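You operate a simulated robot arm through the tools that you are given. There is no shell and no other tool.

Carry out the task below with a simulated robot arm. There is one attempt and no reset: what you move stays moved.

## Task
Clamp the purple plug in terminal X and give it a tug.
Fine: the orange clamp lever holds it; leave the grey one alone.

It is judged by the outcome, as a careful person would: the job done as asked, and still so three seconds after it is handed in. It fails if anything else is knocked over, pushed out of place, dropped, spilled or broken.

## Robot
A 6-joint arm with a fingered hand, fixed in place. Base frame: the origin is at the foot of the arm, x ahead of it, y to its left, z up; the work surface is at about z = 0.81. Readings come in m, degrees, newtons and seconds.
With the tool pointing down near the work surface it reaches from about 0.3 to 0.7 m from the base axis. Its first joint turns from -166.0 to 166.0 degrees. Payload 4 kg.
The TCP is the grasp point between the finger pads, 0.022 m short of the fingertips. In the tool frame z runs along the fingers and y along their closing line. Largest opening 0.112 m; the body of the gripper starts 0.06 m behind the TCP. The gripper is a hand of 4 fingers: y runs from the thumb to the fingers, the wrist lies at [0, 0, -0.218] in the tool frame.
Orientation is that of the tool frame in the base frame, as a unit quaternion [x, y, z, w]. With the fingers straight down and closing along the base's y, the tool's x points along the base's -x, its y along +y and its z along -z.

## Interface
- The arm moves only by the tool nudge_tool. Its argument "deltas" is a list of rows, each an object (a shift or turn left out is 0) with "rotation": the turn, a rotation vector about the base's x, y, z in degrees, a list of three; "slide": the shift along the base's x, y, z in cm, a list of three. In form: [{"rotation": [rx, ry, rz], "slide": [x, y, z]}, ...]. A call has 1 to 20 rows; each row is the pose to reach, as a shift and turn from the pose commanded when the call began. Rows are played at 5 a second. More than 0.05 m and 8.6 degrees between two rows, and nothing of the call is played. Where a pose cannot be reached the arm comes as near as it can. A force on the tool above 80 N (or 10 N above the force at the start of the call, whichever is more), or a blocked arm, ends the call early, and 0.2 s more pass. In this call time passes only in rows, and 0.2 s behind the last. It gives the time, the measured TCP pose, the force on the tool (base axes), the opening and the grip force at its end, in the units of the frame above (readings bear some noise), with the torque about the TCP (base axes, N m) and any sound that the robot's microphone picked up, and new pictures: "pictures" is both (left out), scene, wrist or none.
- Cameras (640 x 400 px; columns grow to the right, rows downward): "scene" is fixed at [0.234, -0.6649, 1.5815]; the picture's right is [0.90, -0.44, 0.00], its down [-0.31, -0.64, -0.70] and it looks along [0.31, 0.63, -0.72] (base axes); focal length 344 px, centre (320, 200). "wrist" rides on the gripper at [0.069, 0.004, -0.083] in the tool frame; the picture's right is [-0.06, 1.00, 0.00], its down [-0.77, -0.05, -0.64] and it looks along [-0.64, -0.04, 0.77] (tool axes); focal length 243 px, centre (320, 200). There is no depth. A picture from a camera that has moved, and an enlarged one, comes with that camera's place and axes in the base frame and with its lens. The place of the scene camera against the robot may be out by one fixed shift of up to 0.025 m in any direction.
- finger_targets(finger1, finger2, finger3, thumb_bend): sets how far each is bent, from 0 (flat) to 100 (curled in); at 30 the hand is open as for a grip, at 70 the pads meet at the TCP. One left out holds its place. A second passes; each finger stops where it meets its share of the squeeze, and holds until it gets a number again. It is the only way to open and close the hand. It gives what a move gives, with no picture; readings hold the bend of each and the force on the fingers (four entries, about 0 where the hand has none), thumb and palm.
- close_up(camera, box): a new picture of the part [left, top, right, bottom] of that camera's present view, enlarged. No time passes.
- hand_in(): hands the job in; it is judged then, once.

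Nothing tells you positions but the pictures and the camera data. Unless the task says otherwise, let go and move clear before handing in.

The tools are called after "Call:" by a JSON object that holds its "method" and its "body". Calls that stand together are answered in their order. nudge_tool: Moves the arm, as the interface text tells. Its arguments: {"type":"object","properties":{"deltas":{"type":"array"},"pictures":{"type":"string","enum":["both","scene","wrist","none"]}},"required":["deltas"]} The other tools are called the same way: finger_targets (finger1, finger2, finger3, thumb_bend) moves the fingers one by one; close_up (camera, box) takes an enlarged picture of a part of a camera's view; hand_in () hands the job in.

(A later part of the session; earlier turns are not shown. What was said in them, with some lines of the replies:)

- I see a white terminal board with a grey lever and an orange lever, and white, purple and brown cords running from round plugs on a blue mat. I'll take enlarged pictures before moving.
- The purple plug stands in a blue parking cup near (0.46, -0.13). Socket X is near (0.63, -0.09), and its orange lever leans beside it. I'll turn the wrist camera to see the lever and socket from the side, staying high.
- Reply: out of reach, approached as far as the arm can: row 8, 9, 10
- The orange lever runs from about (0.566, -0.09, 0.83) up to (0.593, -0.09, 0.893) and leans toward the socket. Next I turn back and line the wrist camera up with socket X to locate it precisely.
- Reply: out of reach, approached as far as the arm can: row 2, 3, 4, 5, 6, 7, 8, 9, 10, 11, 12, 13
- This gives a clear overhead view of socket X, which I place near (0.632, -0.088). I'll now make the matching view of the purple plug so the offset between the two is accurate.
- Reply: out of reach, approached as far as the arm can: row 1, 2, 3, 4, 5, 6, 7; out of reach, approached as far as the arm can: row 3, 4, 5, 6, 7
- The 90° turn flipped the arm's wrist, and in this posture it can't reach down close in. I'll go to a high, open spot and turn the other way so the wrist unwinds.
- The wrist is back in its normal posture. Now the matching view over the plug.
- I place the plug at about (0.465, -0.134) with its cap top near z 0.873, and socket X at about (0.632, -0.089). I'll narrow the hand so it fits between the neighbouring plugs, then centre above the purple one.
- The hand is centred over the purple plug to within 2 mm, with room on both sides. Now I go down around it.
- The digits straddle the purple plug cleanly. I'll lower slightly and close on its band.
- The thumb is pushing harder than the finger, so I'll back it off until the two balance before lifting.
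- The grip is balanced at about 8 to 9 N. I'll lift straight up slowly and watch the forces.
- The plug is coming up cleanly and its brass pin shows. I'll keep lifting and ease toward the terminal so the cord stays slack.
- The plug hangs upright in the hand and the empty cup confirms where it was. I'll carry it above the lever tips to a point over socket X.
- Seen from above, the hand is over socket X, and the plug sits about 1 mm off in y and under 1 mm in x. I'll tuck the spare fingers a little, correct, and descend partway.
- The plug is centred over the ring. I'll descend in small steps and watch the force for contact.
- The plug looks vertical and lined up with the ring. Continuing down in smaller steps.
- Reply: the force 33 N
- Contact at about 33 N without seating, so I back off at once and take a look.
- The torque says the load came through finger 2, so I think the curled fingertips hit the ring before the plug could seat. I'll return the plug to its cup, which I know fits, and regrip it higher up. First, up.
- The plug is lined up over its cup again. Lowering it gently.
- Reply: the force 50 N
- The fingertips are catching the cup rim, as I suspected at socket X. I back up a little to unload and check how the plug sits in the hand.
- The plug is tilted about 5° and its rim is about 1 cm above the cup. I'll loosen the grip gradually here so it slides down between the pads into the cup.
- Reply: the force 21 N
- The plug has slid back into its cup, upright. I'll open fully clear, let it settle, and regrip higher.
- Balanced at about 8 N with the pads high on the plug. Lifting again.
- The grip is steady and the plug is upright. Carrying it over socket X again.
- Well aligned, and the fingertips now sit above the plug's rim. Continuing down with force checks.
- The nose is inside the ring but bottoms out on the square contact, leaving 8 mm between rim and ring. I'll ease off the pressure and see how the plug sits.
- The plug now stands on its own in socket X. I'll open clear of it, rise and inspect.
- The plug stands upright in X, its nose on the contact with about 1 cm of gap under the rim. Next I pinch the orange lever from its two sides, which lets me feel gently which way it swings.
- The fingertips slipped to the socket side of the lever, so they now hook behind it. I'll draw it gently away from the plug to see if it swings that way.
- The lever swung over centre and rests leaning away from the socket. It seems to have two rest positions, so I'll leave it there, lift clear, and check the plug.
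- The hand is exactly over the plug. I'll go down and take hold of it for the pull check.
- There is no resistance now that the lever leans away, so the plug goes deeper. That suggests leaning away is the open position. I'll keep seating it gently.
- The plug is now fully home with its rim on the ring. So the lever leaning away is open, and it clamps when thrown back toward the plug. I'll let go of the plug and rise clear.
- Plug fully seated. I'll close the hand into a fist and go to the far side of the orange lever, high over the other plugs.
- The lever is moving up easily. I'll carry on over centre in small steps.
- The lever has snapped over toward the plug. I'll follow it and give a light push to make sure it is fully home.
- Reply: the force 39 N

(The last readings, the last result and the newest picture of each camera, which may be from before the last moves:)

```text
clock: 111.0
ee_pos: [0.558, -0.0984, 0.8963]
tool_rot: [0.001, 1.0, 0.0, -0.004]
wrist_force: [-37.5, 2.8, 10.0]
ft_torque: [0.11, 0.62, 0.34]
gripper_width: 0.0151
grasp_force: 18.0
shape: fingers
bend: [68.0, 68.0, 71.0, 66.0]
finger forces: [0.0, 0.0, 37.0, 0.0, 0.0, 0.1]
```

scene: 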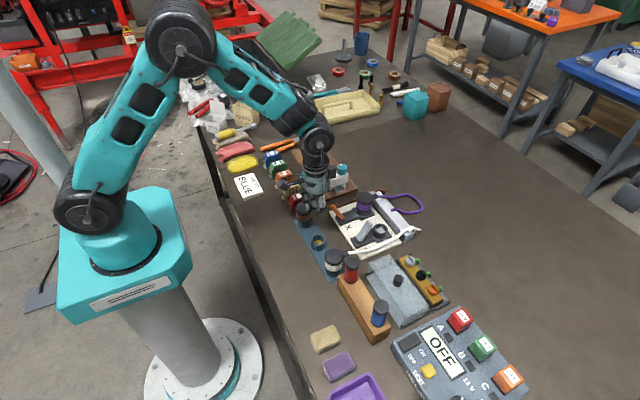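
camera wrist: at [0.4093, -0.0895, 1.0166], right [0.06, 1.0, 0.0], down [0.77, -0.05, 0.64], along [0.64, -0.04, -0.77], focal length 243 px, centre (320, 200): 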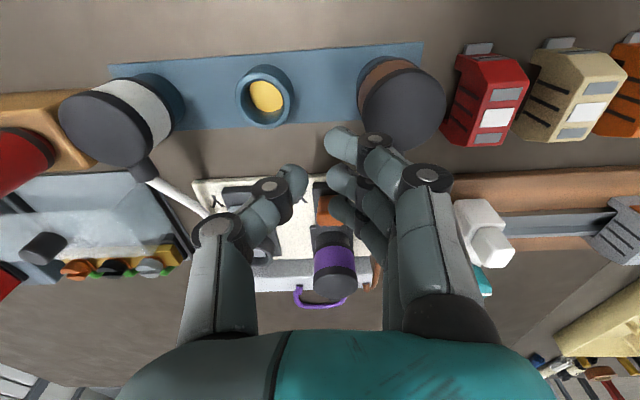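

That's a hard stop, so the lever is fully thrown. Backing off and rising.

Call:
{"method": "nudge_tool", "body": {"deltas": [{"slide": [-0.7, 0, 0]}, {"slide": [-1.4, 0, 0]}, {"slide": [-1.4, 0, 2]}, {"slide": [-1.4, 0, 4]}, {"slide": [-1.4, 0, 6]}, {"slide": [-1.4, 0, 7.5]}, {"slide": [-1.4, 0, 7.5]}], "pictures": "both"}}

Call:
{"method": "close_up", "body": {"camera": "scene", "box": [325, 175, 415, 245]}}

Call:
{"method": "close_up", "body": {"camera": "wrist", "box": [200, 40, 440, 260]}}

```text
clock: 112.6
ee_pos: [0.5464, -0.0976, 0.9738]
tool_rot: [0.0, 1.0, 0.0, 0.0]
wrist_force: [-0.1, -0.5, 0.2]
ft_torque: [0.04, 0.0, 0.01]
gripper_width: 0.0154
grasp_force: 0.0
shape: fingers
bend: [68.0, 68.0, 68.0, 66.0]
finger forces: [0.0, 0.0, 0.1, 0.1, 0.1, 0.0]
camera wrist: at [0.4778, -0.0936, 1.0563], right [0.06, 1.0, 0.0], down [0.77, -0.05, 0.64], along [0.64, -0.04, -0.77], focal length 243 px, centre (320, 200)
```

scene: 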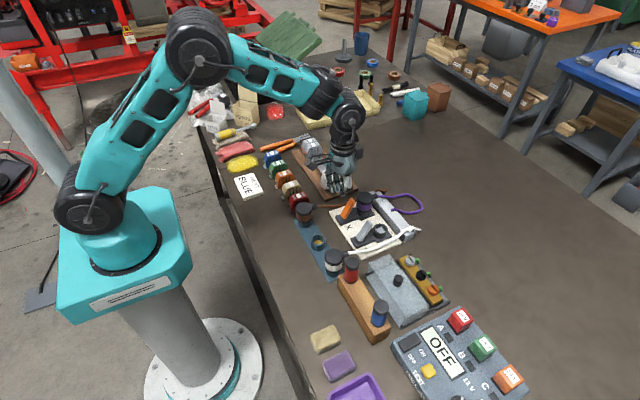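
wrist: 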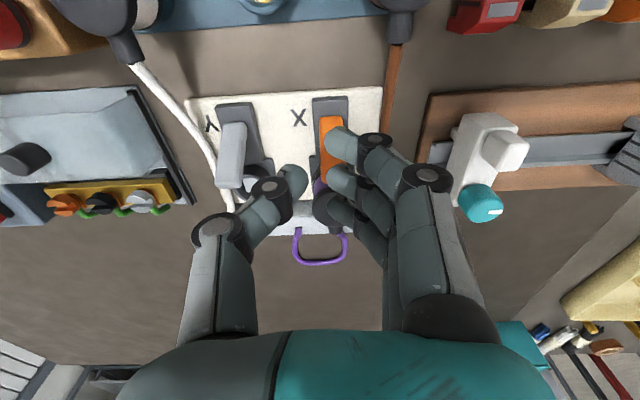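

```text
5.71 times, centred on (370, 210) of scene
camera zoom: at [0.234, -0.6649, 1.5815], right [0.9, -0.44, 0.0], down [-0.31, -0.64, -0.7], along [0.31, 0.63, -0.72], focal length 1966 px, centre (34, 143)
```

zoom: 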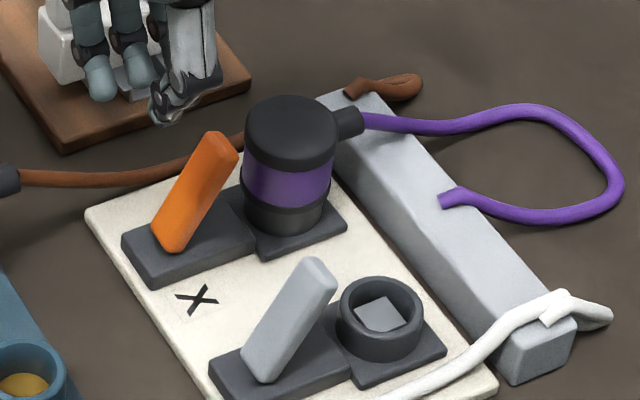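

```text
1.82 times, centred on (320, 150) of wrist
camera zoom: at [0.4778, -0.0936, 1.0563], right [0.06, 1.0, 0.0], down [0.77, -0.05, 0.64], along [0.64, -0.04, -0.77], focal length 441 px, centre (320, 291)
```

zoom: 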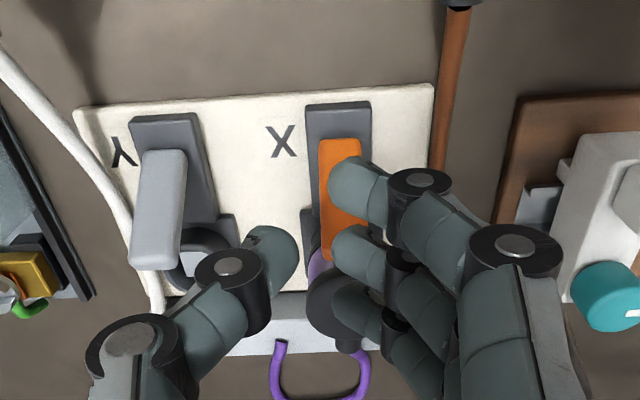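

The orange lever is thrown toward the plug and the grey one is untouched. Now I go back over the plug for the tug.

Call:
{"method": "finger_targets", "body": {"finger1": 46, "finger2": 46, "finger3": 46, "thumb_bend": 46}}

Call:
{"method": "nudge_tool", "body": {"deltas": [{"slide": [2, 0.3, 0]}, {"slide": [4, 0.6, 0]}, {"slide": [6, 0.9, 0]}, {"slide": [8, 0.9, 0]}, {"slide": [8.6, 0.9, 0]}, {"slide": [8.6, 0.9, 0]}], "pictures": "none"}}

Call:
{"method": "close_up", "body": {"camera": "wrist", "box": [200, 0, 440, 220]}}

```text
clock: 113.6
ee_pos: [0.5479, -0.099, 0.9727]
tool_rot: [0.0, 1.0, 0.001, 0.0]
wrist_force: [-0.6, 0.7, 0.5]
ft_torque: [0.01, 0.0, 0.01]
gripper_width: 0.0679
grasp_force: 0.0
shape: fingers
bend: [46.0, 46.0, 46.0, 46.0]
finger forces: [0.0, 0.0, 0.1, 0.1, 0.1, 0.0]
```

```text
clock: 115.0
ee_pos: [0.6346, -0.0906, 0.9716]
tool_rot: [0.0, 1.0, 0.0, 0.0]
wrist_force: [1.1, 0.3, -0.9]
ft_torque: [-0.04, 0.0, 0.02]
gripper_width: 0.0681
grasp_force: 0.1
shape: fingers
bend: [46.0, 46.0, 46.0, 46.0]
finger forces: [0.0, 0.0, 0.0, 0.0, 0.0, 0.0]
```

```text
1.82 times, centred on (320, 110) of wrist
camera zoom: at [0.5644, -0.0855, 1.0554], right [0.06, 1.0, 0.0], down [0.77, -0.05, 0.64], along [0.64, -0.04, -0.77], focal length 441 px, centre (320, 364)
```

zoom: 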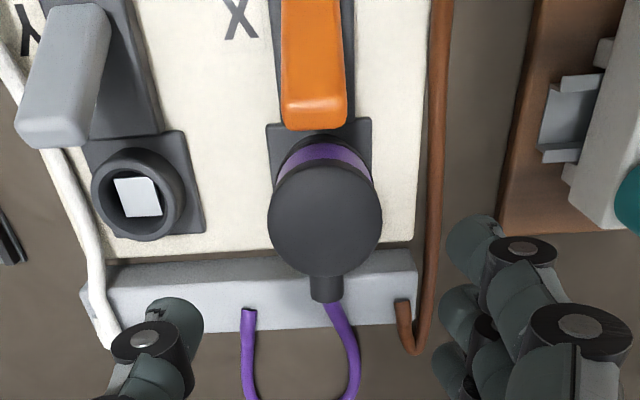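

Call:
{"method": "nudge_tool", "body": {"deltas": [{"slide": [0, 0.15, -2]}, {"slide": [0, 0.15, -4]}, {"slide": [0, 0.15, -6]}, {"slide": [0, 0.15, -8]}, {"slide": [0, 0.15, -9.3]}, {"slide": [0, 0.15, -9.8]}, {"slide": [0, 0.15, -9.8]}], "pictures": "none"}}

Call:
{"method": "finger_targets", "body": {"finger2": 58, "thumb_bend": 58}}

Call:
{"method": "close_up", "body": {"camera": "wrist", "box": [180, 40, 460, 260]}}

Call:
{"method": "close_up", "body": {"camera": "scene", "box": [335, 165, 415, 225]}}

```text
clock: 116.6
ee_pos: [0.6339, -0.0894, 0.8736]
tool_rot: [0.0, 1.0, -0.001, 0.0]
wrist_force: [0.1, -0.4, 0.1]
ft_torque: [-0.03, 0.0, -0.01]
gripper_width: 0.068
grasp_force: 0.1
shape: fingers
bend: [46.0, 46.0, 46.0, 46.0]
finger forces: [0.0, 0.0, 0.0, 0.1, 0.0, 0.0]
```

```text
clock: 117.6
ee_pos: [0.6333, -0.0905, 0.8746]
tool_rot: [-0.001, 1.0, 0.0, -0.001]
wrist_force: [0.1, 0.6, -1.1]
ft_torque: [0.01, 0.05, 0.04]
gripper_width: 0.0556
grasp_force: 1.9
shape: fingers
bend: [46.0, 54.0, 46.0, 56.0]
finger forces: [0.0, 1.7, 0.0, 0.1, 1.6, 0.0]
```

```text
1.82 times, centred on (320, 150) of wrist
camera zoom: at [0.5645, -0.0845, 0.9573], right [0.06, 1.0, 0.0], down [0.77, -0.05, 0.64], along [0.64, -0.04, -0.77], focal length 441 px, centre (320, 291)
```

zoom: 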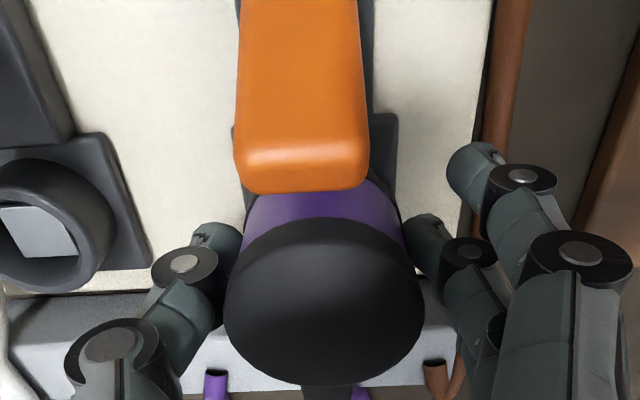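

```text
6.67 times, centred on (375, 195) of scene
camera zoom: at [0.234, -0.6649, 1.5815], right [0.9, -0.44, 0.0], down [-0.31, -0.64, -0.7], along [0.31, 0.63, -0.72], focal length 2293 px, centre (-47, 233)
```

zoom: 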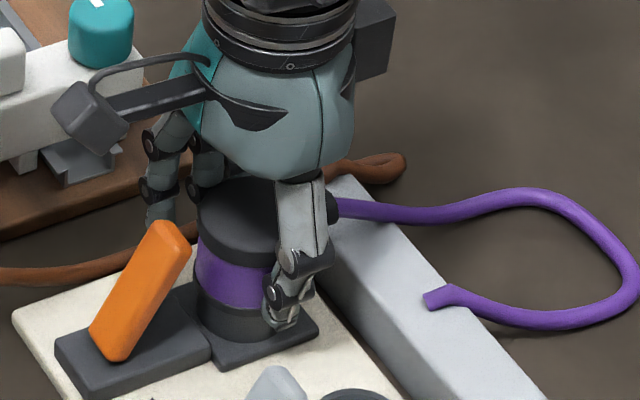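

Holding lightly, all clear of the lever. I'll firm up the grip to about 8 N and pull up a little.

Call:
{"method": "finger_targets", "body": {"finger2": 72, "thumb_bend": 66}}

Call:
{"method": "nudge_tool", "body": {"deltas": [{"slide": [0, 0, 0.1]}, {"slide": [0, 0, 0.2]}, {"slide": [0, 0, 0.2]}], "pictures": "none"}}

Call:
{"method": "close_up", "body": {"camera": "scene", "box": [335, 165, 415, 225]}}

```text
clock: 118.6
ee_pos: [0.6338, -0.0899, 0.8736]
tool_rot: [0.0, 1.0, 0.0, 0.0]
wrist_force: [-1.9, -2.8, -0.5]
ft_torque: [-0.05, 0.0, 0.0]
gripper_width: 0.0541
grasp_force: 8.6
shape: fingers
bend: [46.0, 55.0, 46.0, 60.0]
finger forces: [0.0, 7.5, 0.0, 0.0, 10.0, 0.1]
```

```text
clock: 119.4
ee_pos: [0.6334, -0.0906, 0.8765]
tool_rot: [0.0, 1.0, 0.0, -0.001]
wrist_force: [-0.4, -1.2, -7.3]
ft_torque: [-0.02, 0.01, -0.01]
gripper_width: 0.054
grasp_force: 8.2
shape: fingers
bend: [46.0, 55.0, 46.0, 60.0]
finger forces: [0.1, 7.5, 0.0, 0.0, 8.2, 0.0]
```

```text
6.67 times, centred on (375, 195) of scene
camera zoom: at [0.234, -0.6649, 1.5815], right [0.9, -0.44, 0.0], down [-0.31, -0.64, -0.7], along [0.31, 0.63, -0.72], focal length 2293 px, centre (-47, 233)
```

zoom: 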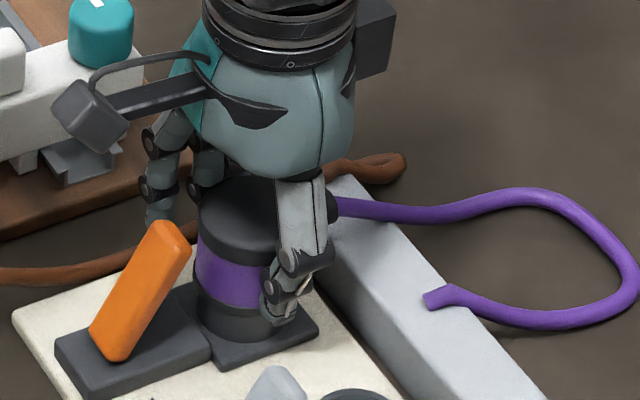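

The plug resists: about 7 N of pull and it hasn't moved. I'll give a slightly firmer tug.

Call:
{"method": "nudge_tool", "body": {"deltas": [{"slide": [0, 0, 0.1]}, {"slide": [0, 0, 0.2]}, {"slide": [0, 0, 0.2]}], "pictures": "none"}}

Call:
{"method": "close_up", "body": {"camera": "scene", "box": [335, 165, 415, 225]}}

```text
clock: 120.2
ee_pos: [0.6324, -0.0889, 0.8781]
tool_rot: [0.0, 1.0, 0.001, 0.0]
wrist_force: [0.7, -2.2, -10.8]
ft_torque: [-0.05, -0.01, -0.02]
gripper_width: 0.0542
grasp_force: 8.6
shape: fingers
bend: [46.0, 55.0, 46.0, 60.0]
finger forces: [0.1, 6.9, 0.0, 0.0, 9.0, 0.0]
```

```text
6.67 times, centred on (375, 195) of scene
camera zoom: at [0.234, -0.6649, 1.5815], right [0.9, -0.44, 0.0], down [-0.31, -0.64, -0.7], along [0.31, 0.63, -0.72], focal length 2293 px, centre (-47, 233)
```

zoom: 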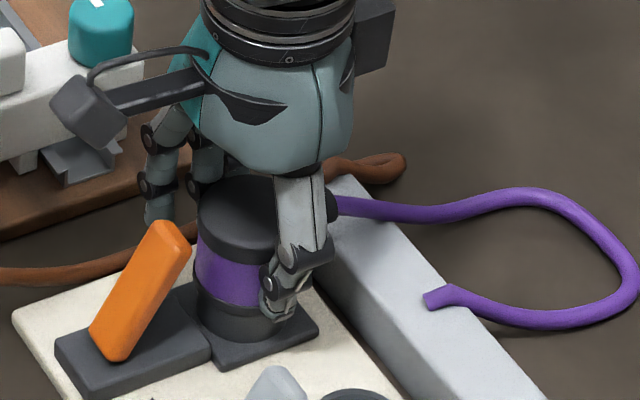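

Call:
{"method": "nudge_tool", "body": {"deltas": [{"slide": [0, 0, -0.2]}, {"slide": [0, 0, -0.4]}, {"slide": [0, 0, -0.4]}], "pictures": "none"}}

Call:
{"method": "finger_targets", "body": {"finger2": 80, "thumb_bend": 69}}

Call:
{"method": "nudge_tool", "body": {"deltas": [{"slide": [0, 0, 0.2]}, {"slide": [0, 0, 0.4]}, {"slide": [0, 0, 0.5]}, {"slide": [0, 0, 0.5]}], "pictures": "none"}}

Call:
{"method": "close_up", "body": {"camera": "scene", "box": [335, 165, 415, 225]}}

```text
clock: 121.0
ee_pos: [0.6327, -0.0893, 0.8762]
tool_rot: [0.0, 1.0, 0.0, 0.001]
wrist_force: [-3.5, -2.6, 9.3]
ft_torque: [-0.1, 0.12, -0.01]
gripper_width: 0.0543
grasp_force: 10.2
shape: fingers
bend: [46.0, 55.0, 46.0, 61.0]
finger forces: [0.0, 8.9, 0.0, 0.0, 11.4, 0.1]
```

```text
clock: 122.0
ee_pos: [0.6336, -0.0908, 0.8738]
tool_rot: [0.0, 1.0, -0.001, 0.0]
wrist_force: [-0.7, -6.0, 6.8]
ft_torque: [-0.18, 0.05, -0.04]
gripper_width: 0.0537
grasp_force: 10.5
shape: fingers
bend: [46.0, 57.0, 46.0, 63.0]
finger forces: [0.0, 7.6, 0.0, 0.0, 14.1, 0.0]
```

```text
clock: 123.0
ee_pos: [0.6317, -0.0902, 0.8779]
tool_rot: [0.001, 1.0, 0.001, -0.001]
wrist_force: [0.5, -4.8, -12.7]
ft_torque: [-0.04, 0.02, 0.0]
gripper_width: 0.0539
grasp_force: 8.6
shape: fingers
bend: [46.0, 55.0, 46.0, 62.0]
finger forces: [0.0, 7.0, 0.1, 0.1, 10.5, 0.1]
```

```text
6.67 times, centred on (375, 195) of scene
camera zoom: at [0.234, -0.6649, 1.5815], right [0.9, -0.44, 0.0], down [-0.31, -0.64, -0.7], along [0.31, 0.63, -0.72], focal length 2293 px, centre (-47, 233)
```

zoom: 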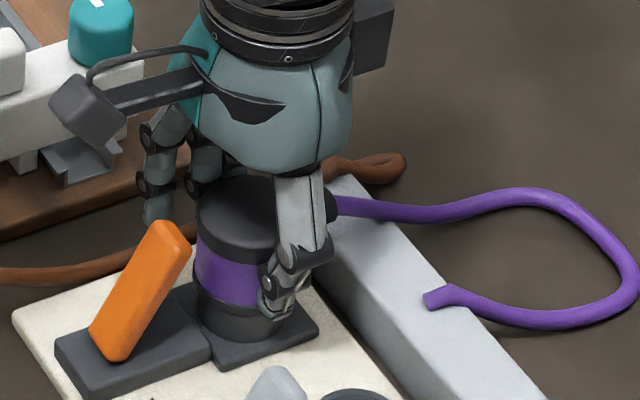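

The plug stayed put under about 13 N of pull. Now I unload, let go and move clear.

Call:
{"method": "nudge_tool", "body": {"deltas": [{"slide": [0, 0, -0.15]}, {"slide": [0, 0, -0.25]}], "pictures": "none"}}

Call:
{"method": "finger_targets", "body": {"finger2": 56, "thumb_bend": 57}}

Call:
{"method": "finger_targets", "body": {"finger2": 45, "thumb_bend": 45}}

Call:
{"method": "nudge_tool", "body": {"deltas": [{"slide": [0, 0, 1.5]}, {"slide": [0, 0, 3.5]}, {"slide": [0, 0, 6]}, {"slide": [0, 0, 9]}, {"slide": [0, 0, 12]}, {"slide": [-1.5, -0.5, 15]}, {"slide": [-4, -1, 18]}, {"slide": [-7, -2, 21]}, {"slide": [-10, -4, 24]}, {"slide": [-13, -6, 27]}, {"slide": [-16, -8, 29]}, {"slide": [-16, -8, 29]}], "pictures": "both"}}

Call:
{"method": "close_up", "body": {"camera": "scene", "box": [285, 170, 425, 270]}}

Call:
{"method": "close_up", "body": {"camera": "wrist", "box": [240, 40, 440, 200]}}

```text
clock: 123.6
ee_pos: [0.6329, -0.0893, 0.8764]
tool_rot: [0.0, 1.0, 0.0, 0.0]
wrist_force: [-3.9, -3.2, -4.2]
ft_torque: [-0.05, 0.05, 0.03]
gripper_width: 0.0537
grasp_force: 9.7
shape: fingers
bend: [46.0, 55.0, 46.0, 62.0]
finger forces: [0.1, 8.7, 0.1, 0.1, 11.3, 0.0]
```

```text
clock: 124.6
ee_pos: [0.6336, -0.0889, 0.8764]
tool_rot: [0.0, 1.0, 0.0, 0.0]
wrist_force: [-0.1, 0.4, 1.1]
ft_torque: [0.02, -0.02, -0.02]
gripper_width: 0.0561
grasp_force: 1.4
shape: fingers
bend: [46.0, 54.0, 46.0, 56.0]
finger forces: [0.1, 1.2, 0.1, 0.0, 0.9, 0.0]
```

```text
clock: 125.6
ee_pos: [0.6338, -0.0902, 0.8764]
tool_rot: [0.0, 1.0, 0.0, 0.0]
wrist_force: [-0.1, -0.4, 0.5]
ft_torque: [0.0, -0.01, -0.01]
gripper_width: 0.0693
grasp_force: 0.1
shape: fingers
bend: [46.0, 45.0, 46.0, 45.0]
finger forces: [0.0, 0.0, 0.0, 0.0, 0.0, 0.0]
```

```text
clock: 128.2
ee_pos: [0.4712, -0.1703, 1.1677]
tool_rot: [0.0, 1.0, 0.0, 0.0]
wrist_force: [0.0, 0.1, -0.1]
ft_torque: [-0.01, -0.02, 0.0]
gripper_width: 0.0693
grasp_force: 0.1
shape: fingers
bend: [46.0, 45.0, 46.0, 45.0]
finger forces: [0.0, 0.0, 0.0, 0.0, 0.0, 0.1]
camera wrist: at [0.4022, -0.1648, 1.2506], right [0.06, 1.0, 0.0], down [0.77, -0.05, 0.64], along [0.64, -0.04, -0.77], focal length 243 px, centre (320, 200)
```

scene: 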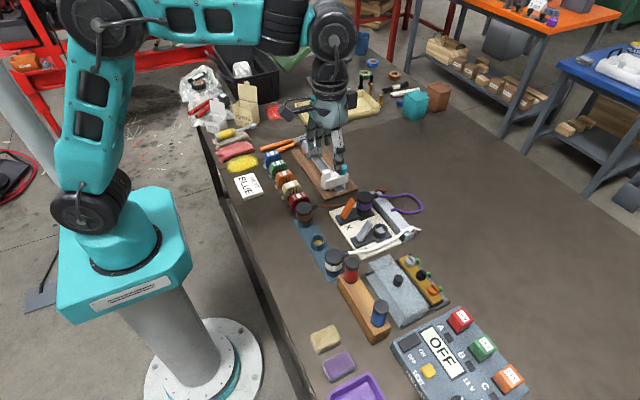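
wrist: 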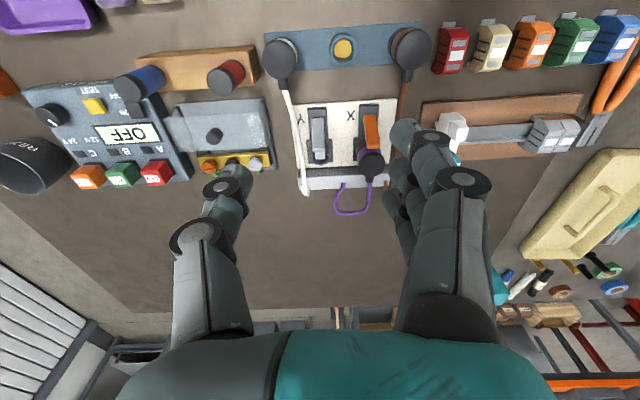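

```text
4.00 times, centred on (355, 220) of scene
camera zoom: at [0.234, -0.6649, 1.5815], right [0.9, -0.44, 0.0], down [-0.31, -0.64, -0.7], along [0.31, 0.63, -0.72], focal length 1376 px, centre (180, 120)
```

zoom: 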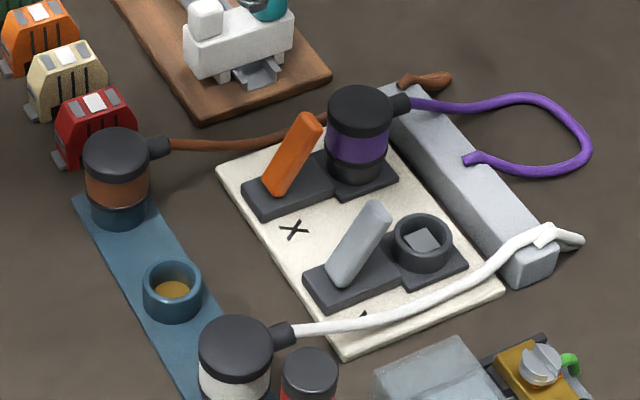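

```text
2.50 times, centred on (340, 120) of wrist
camera zoom: at [0.4022, -0.1648, 1.2506], right [0.06, 1.0, 0.0], down [0.77, -0.05, 0.64], along [0.64, -0.04, -0.77], focal length 606 px, centre (270, 400)
```

zoom: 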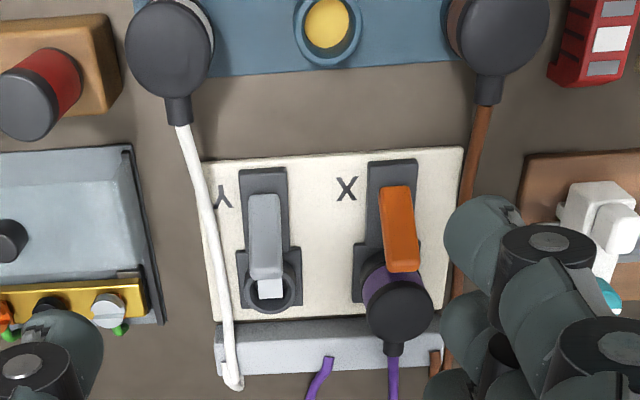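

The purple plug is fully seated in terminal X and the orange lever is thrown. It held a tug of about 13 N. The grey lever and the other items in view look unmoved, and the hand is open and clear, so I'm handing it in.

Call:
{"method": "hand_in", "body": {}}

```text
The job is handed in.
```

The purple plug is fully seated in terminal X and clamped by the orange lever. It did not move when I pulled up on it with about 13 N. I never touched the grey lever, and in the last pictures the other plugs and items look unmoved. The hand is open and clear, and the job is handed in.

- **Lever:** The orange lever started in its clamped position and stopped the plug from going all the way in. I opened it, pushed the plug home, then threw the lever back until it hit its stop.
- **Hard contacts:** On my first try the fingertips hit the ring of terminal X at about 33 N. When I put the plug back in its cup to regrip it higher, they pressed on the cup rim at about 48 N. I also pushed the lever against its stop at about 37 N. I saw no damage from any of these.
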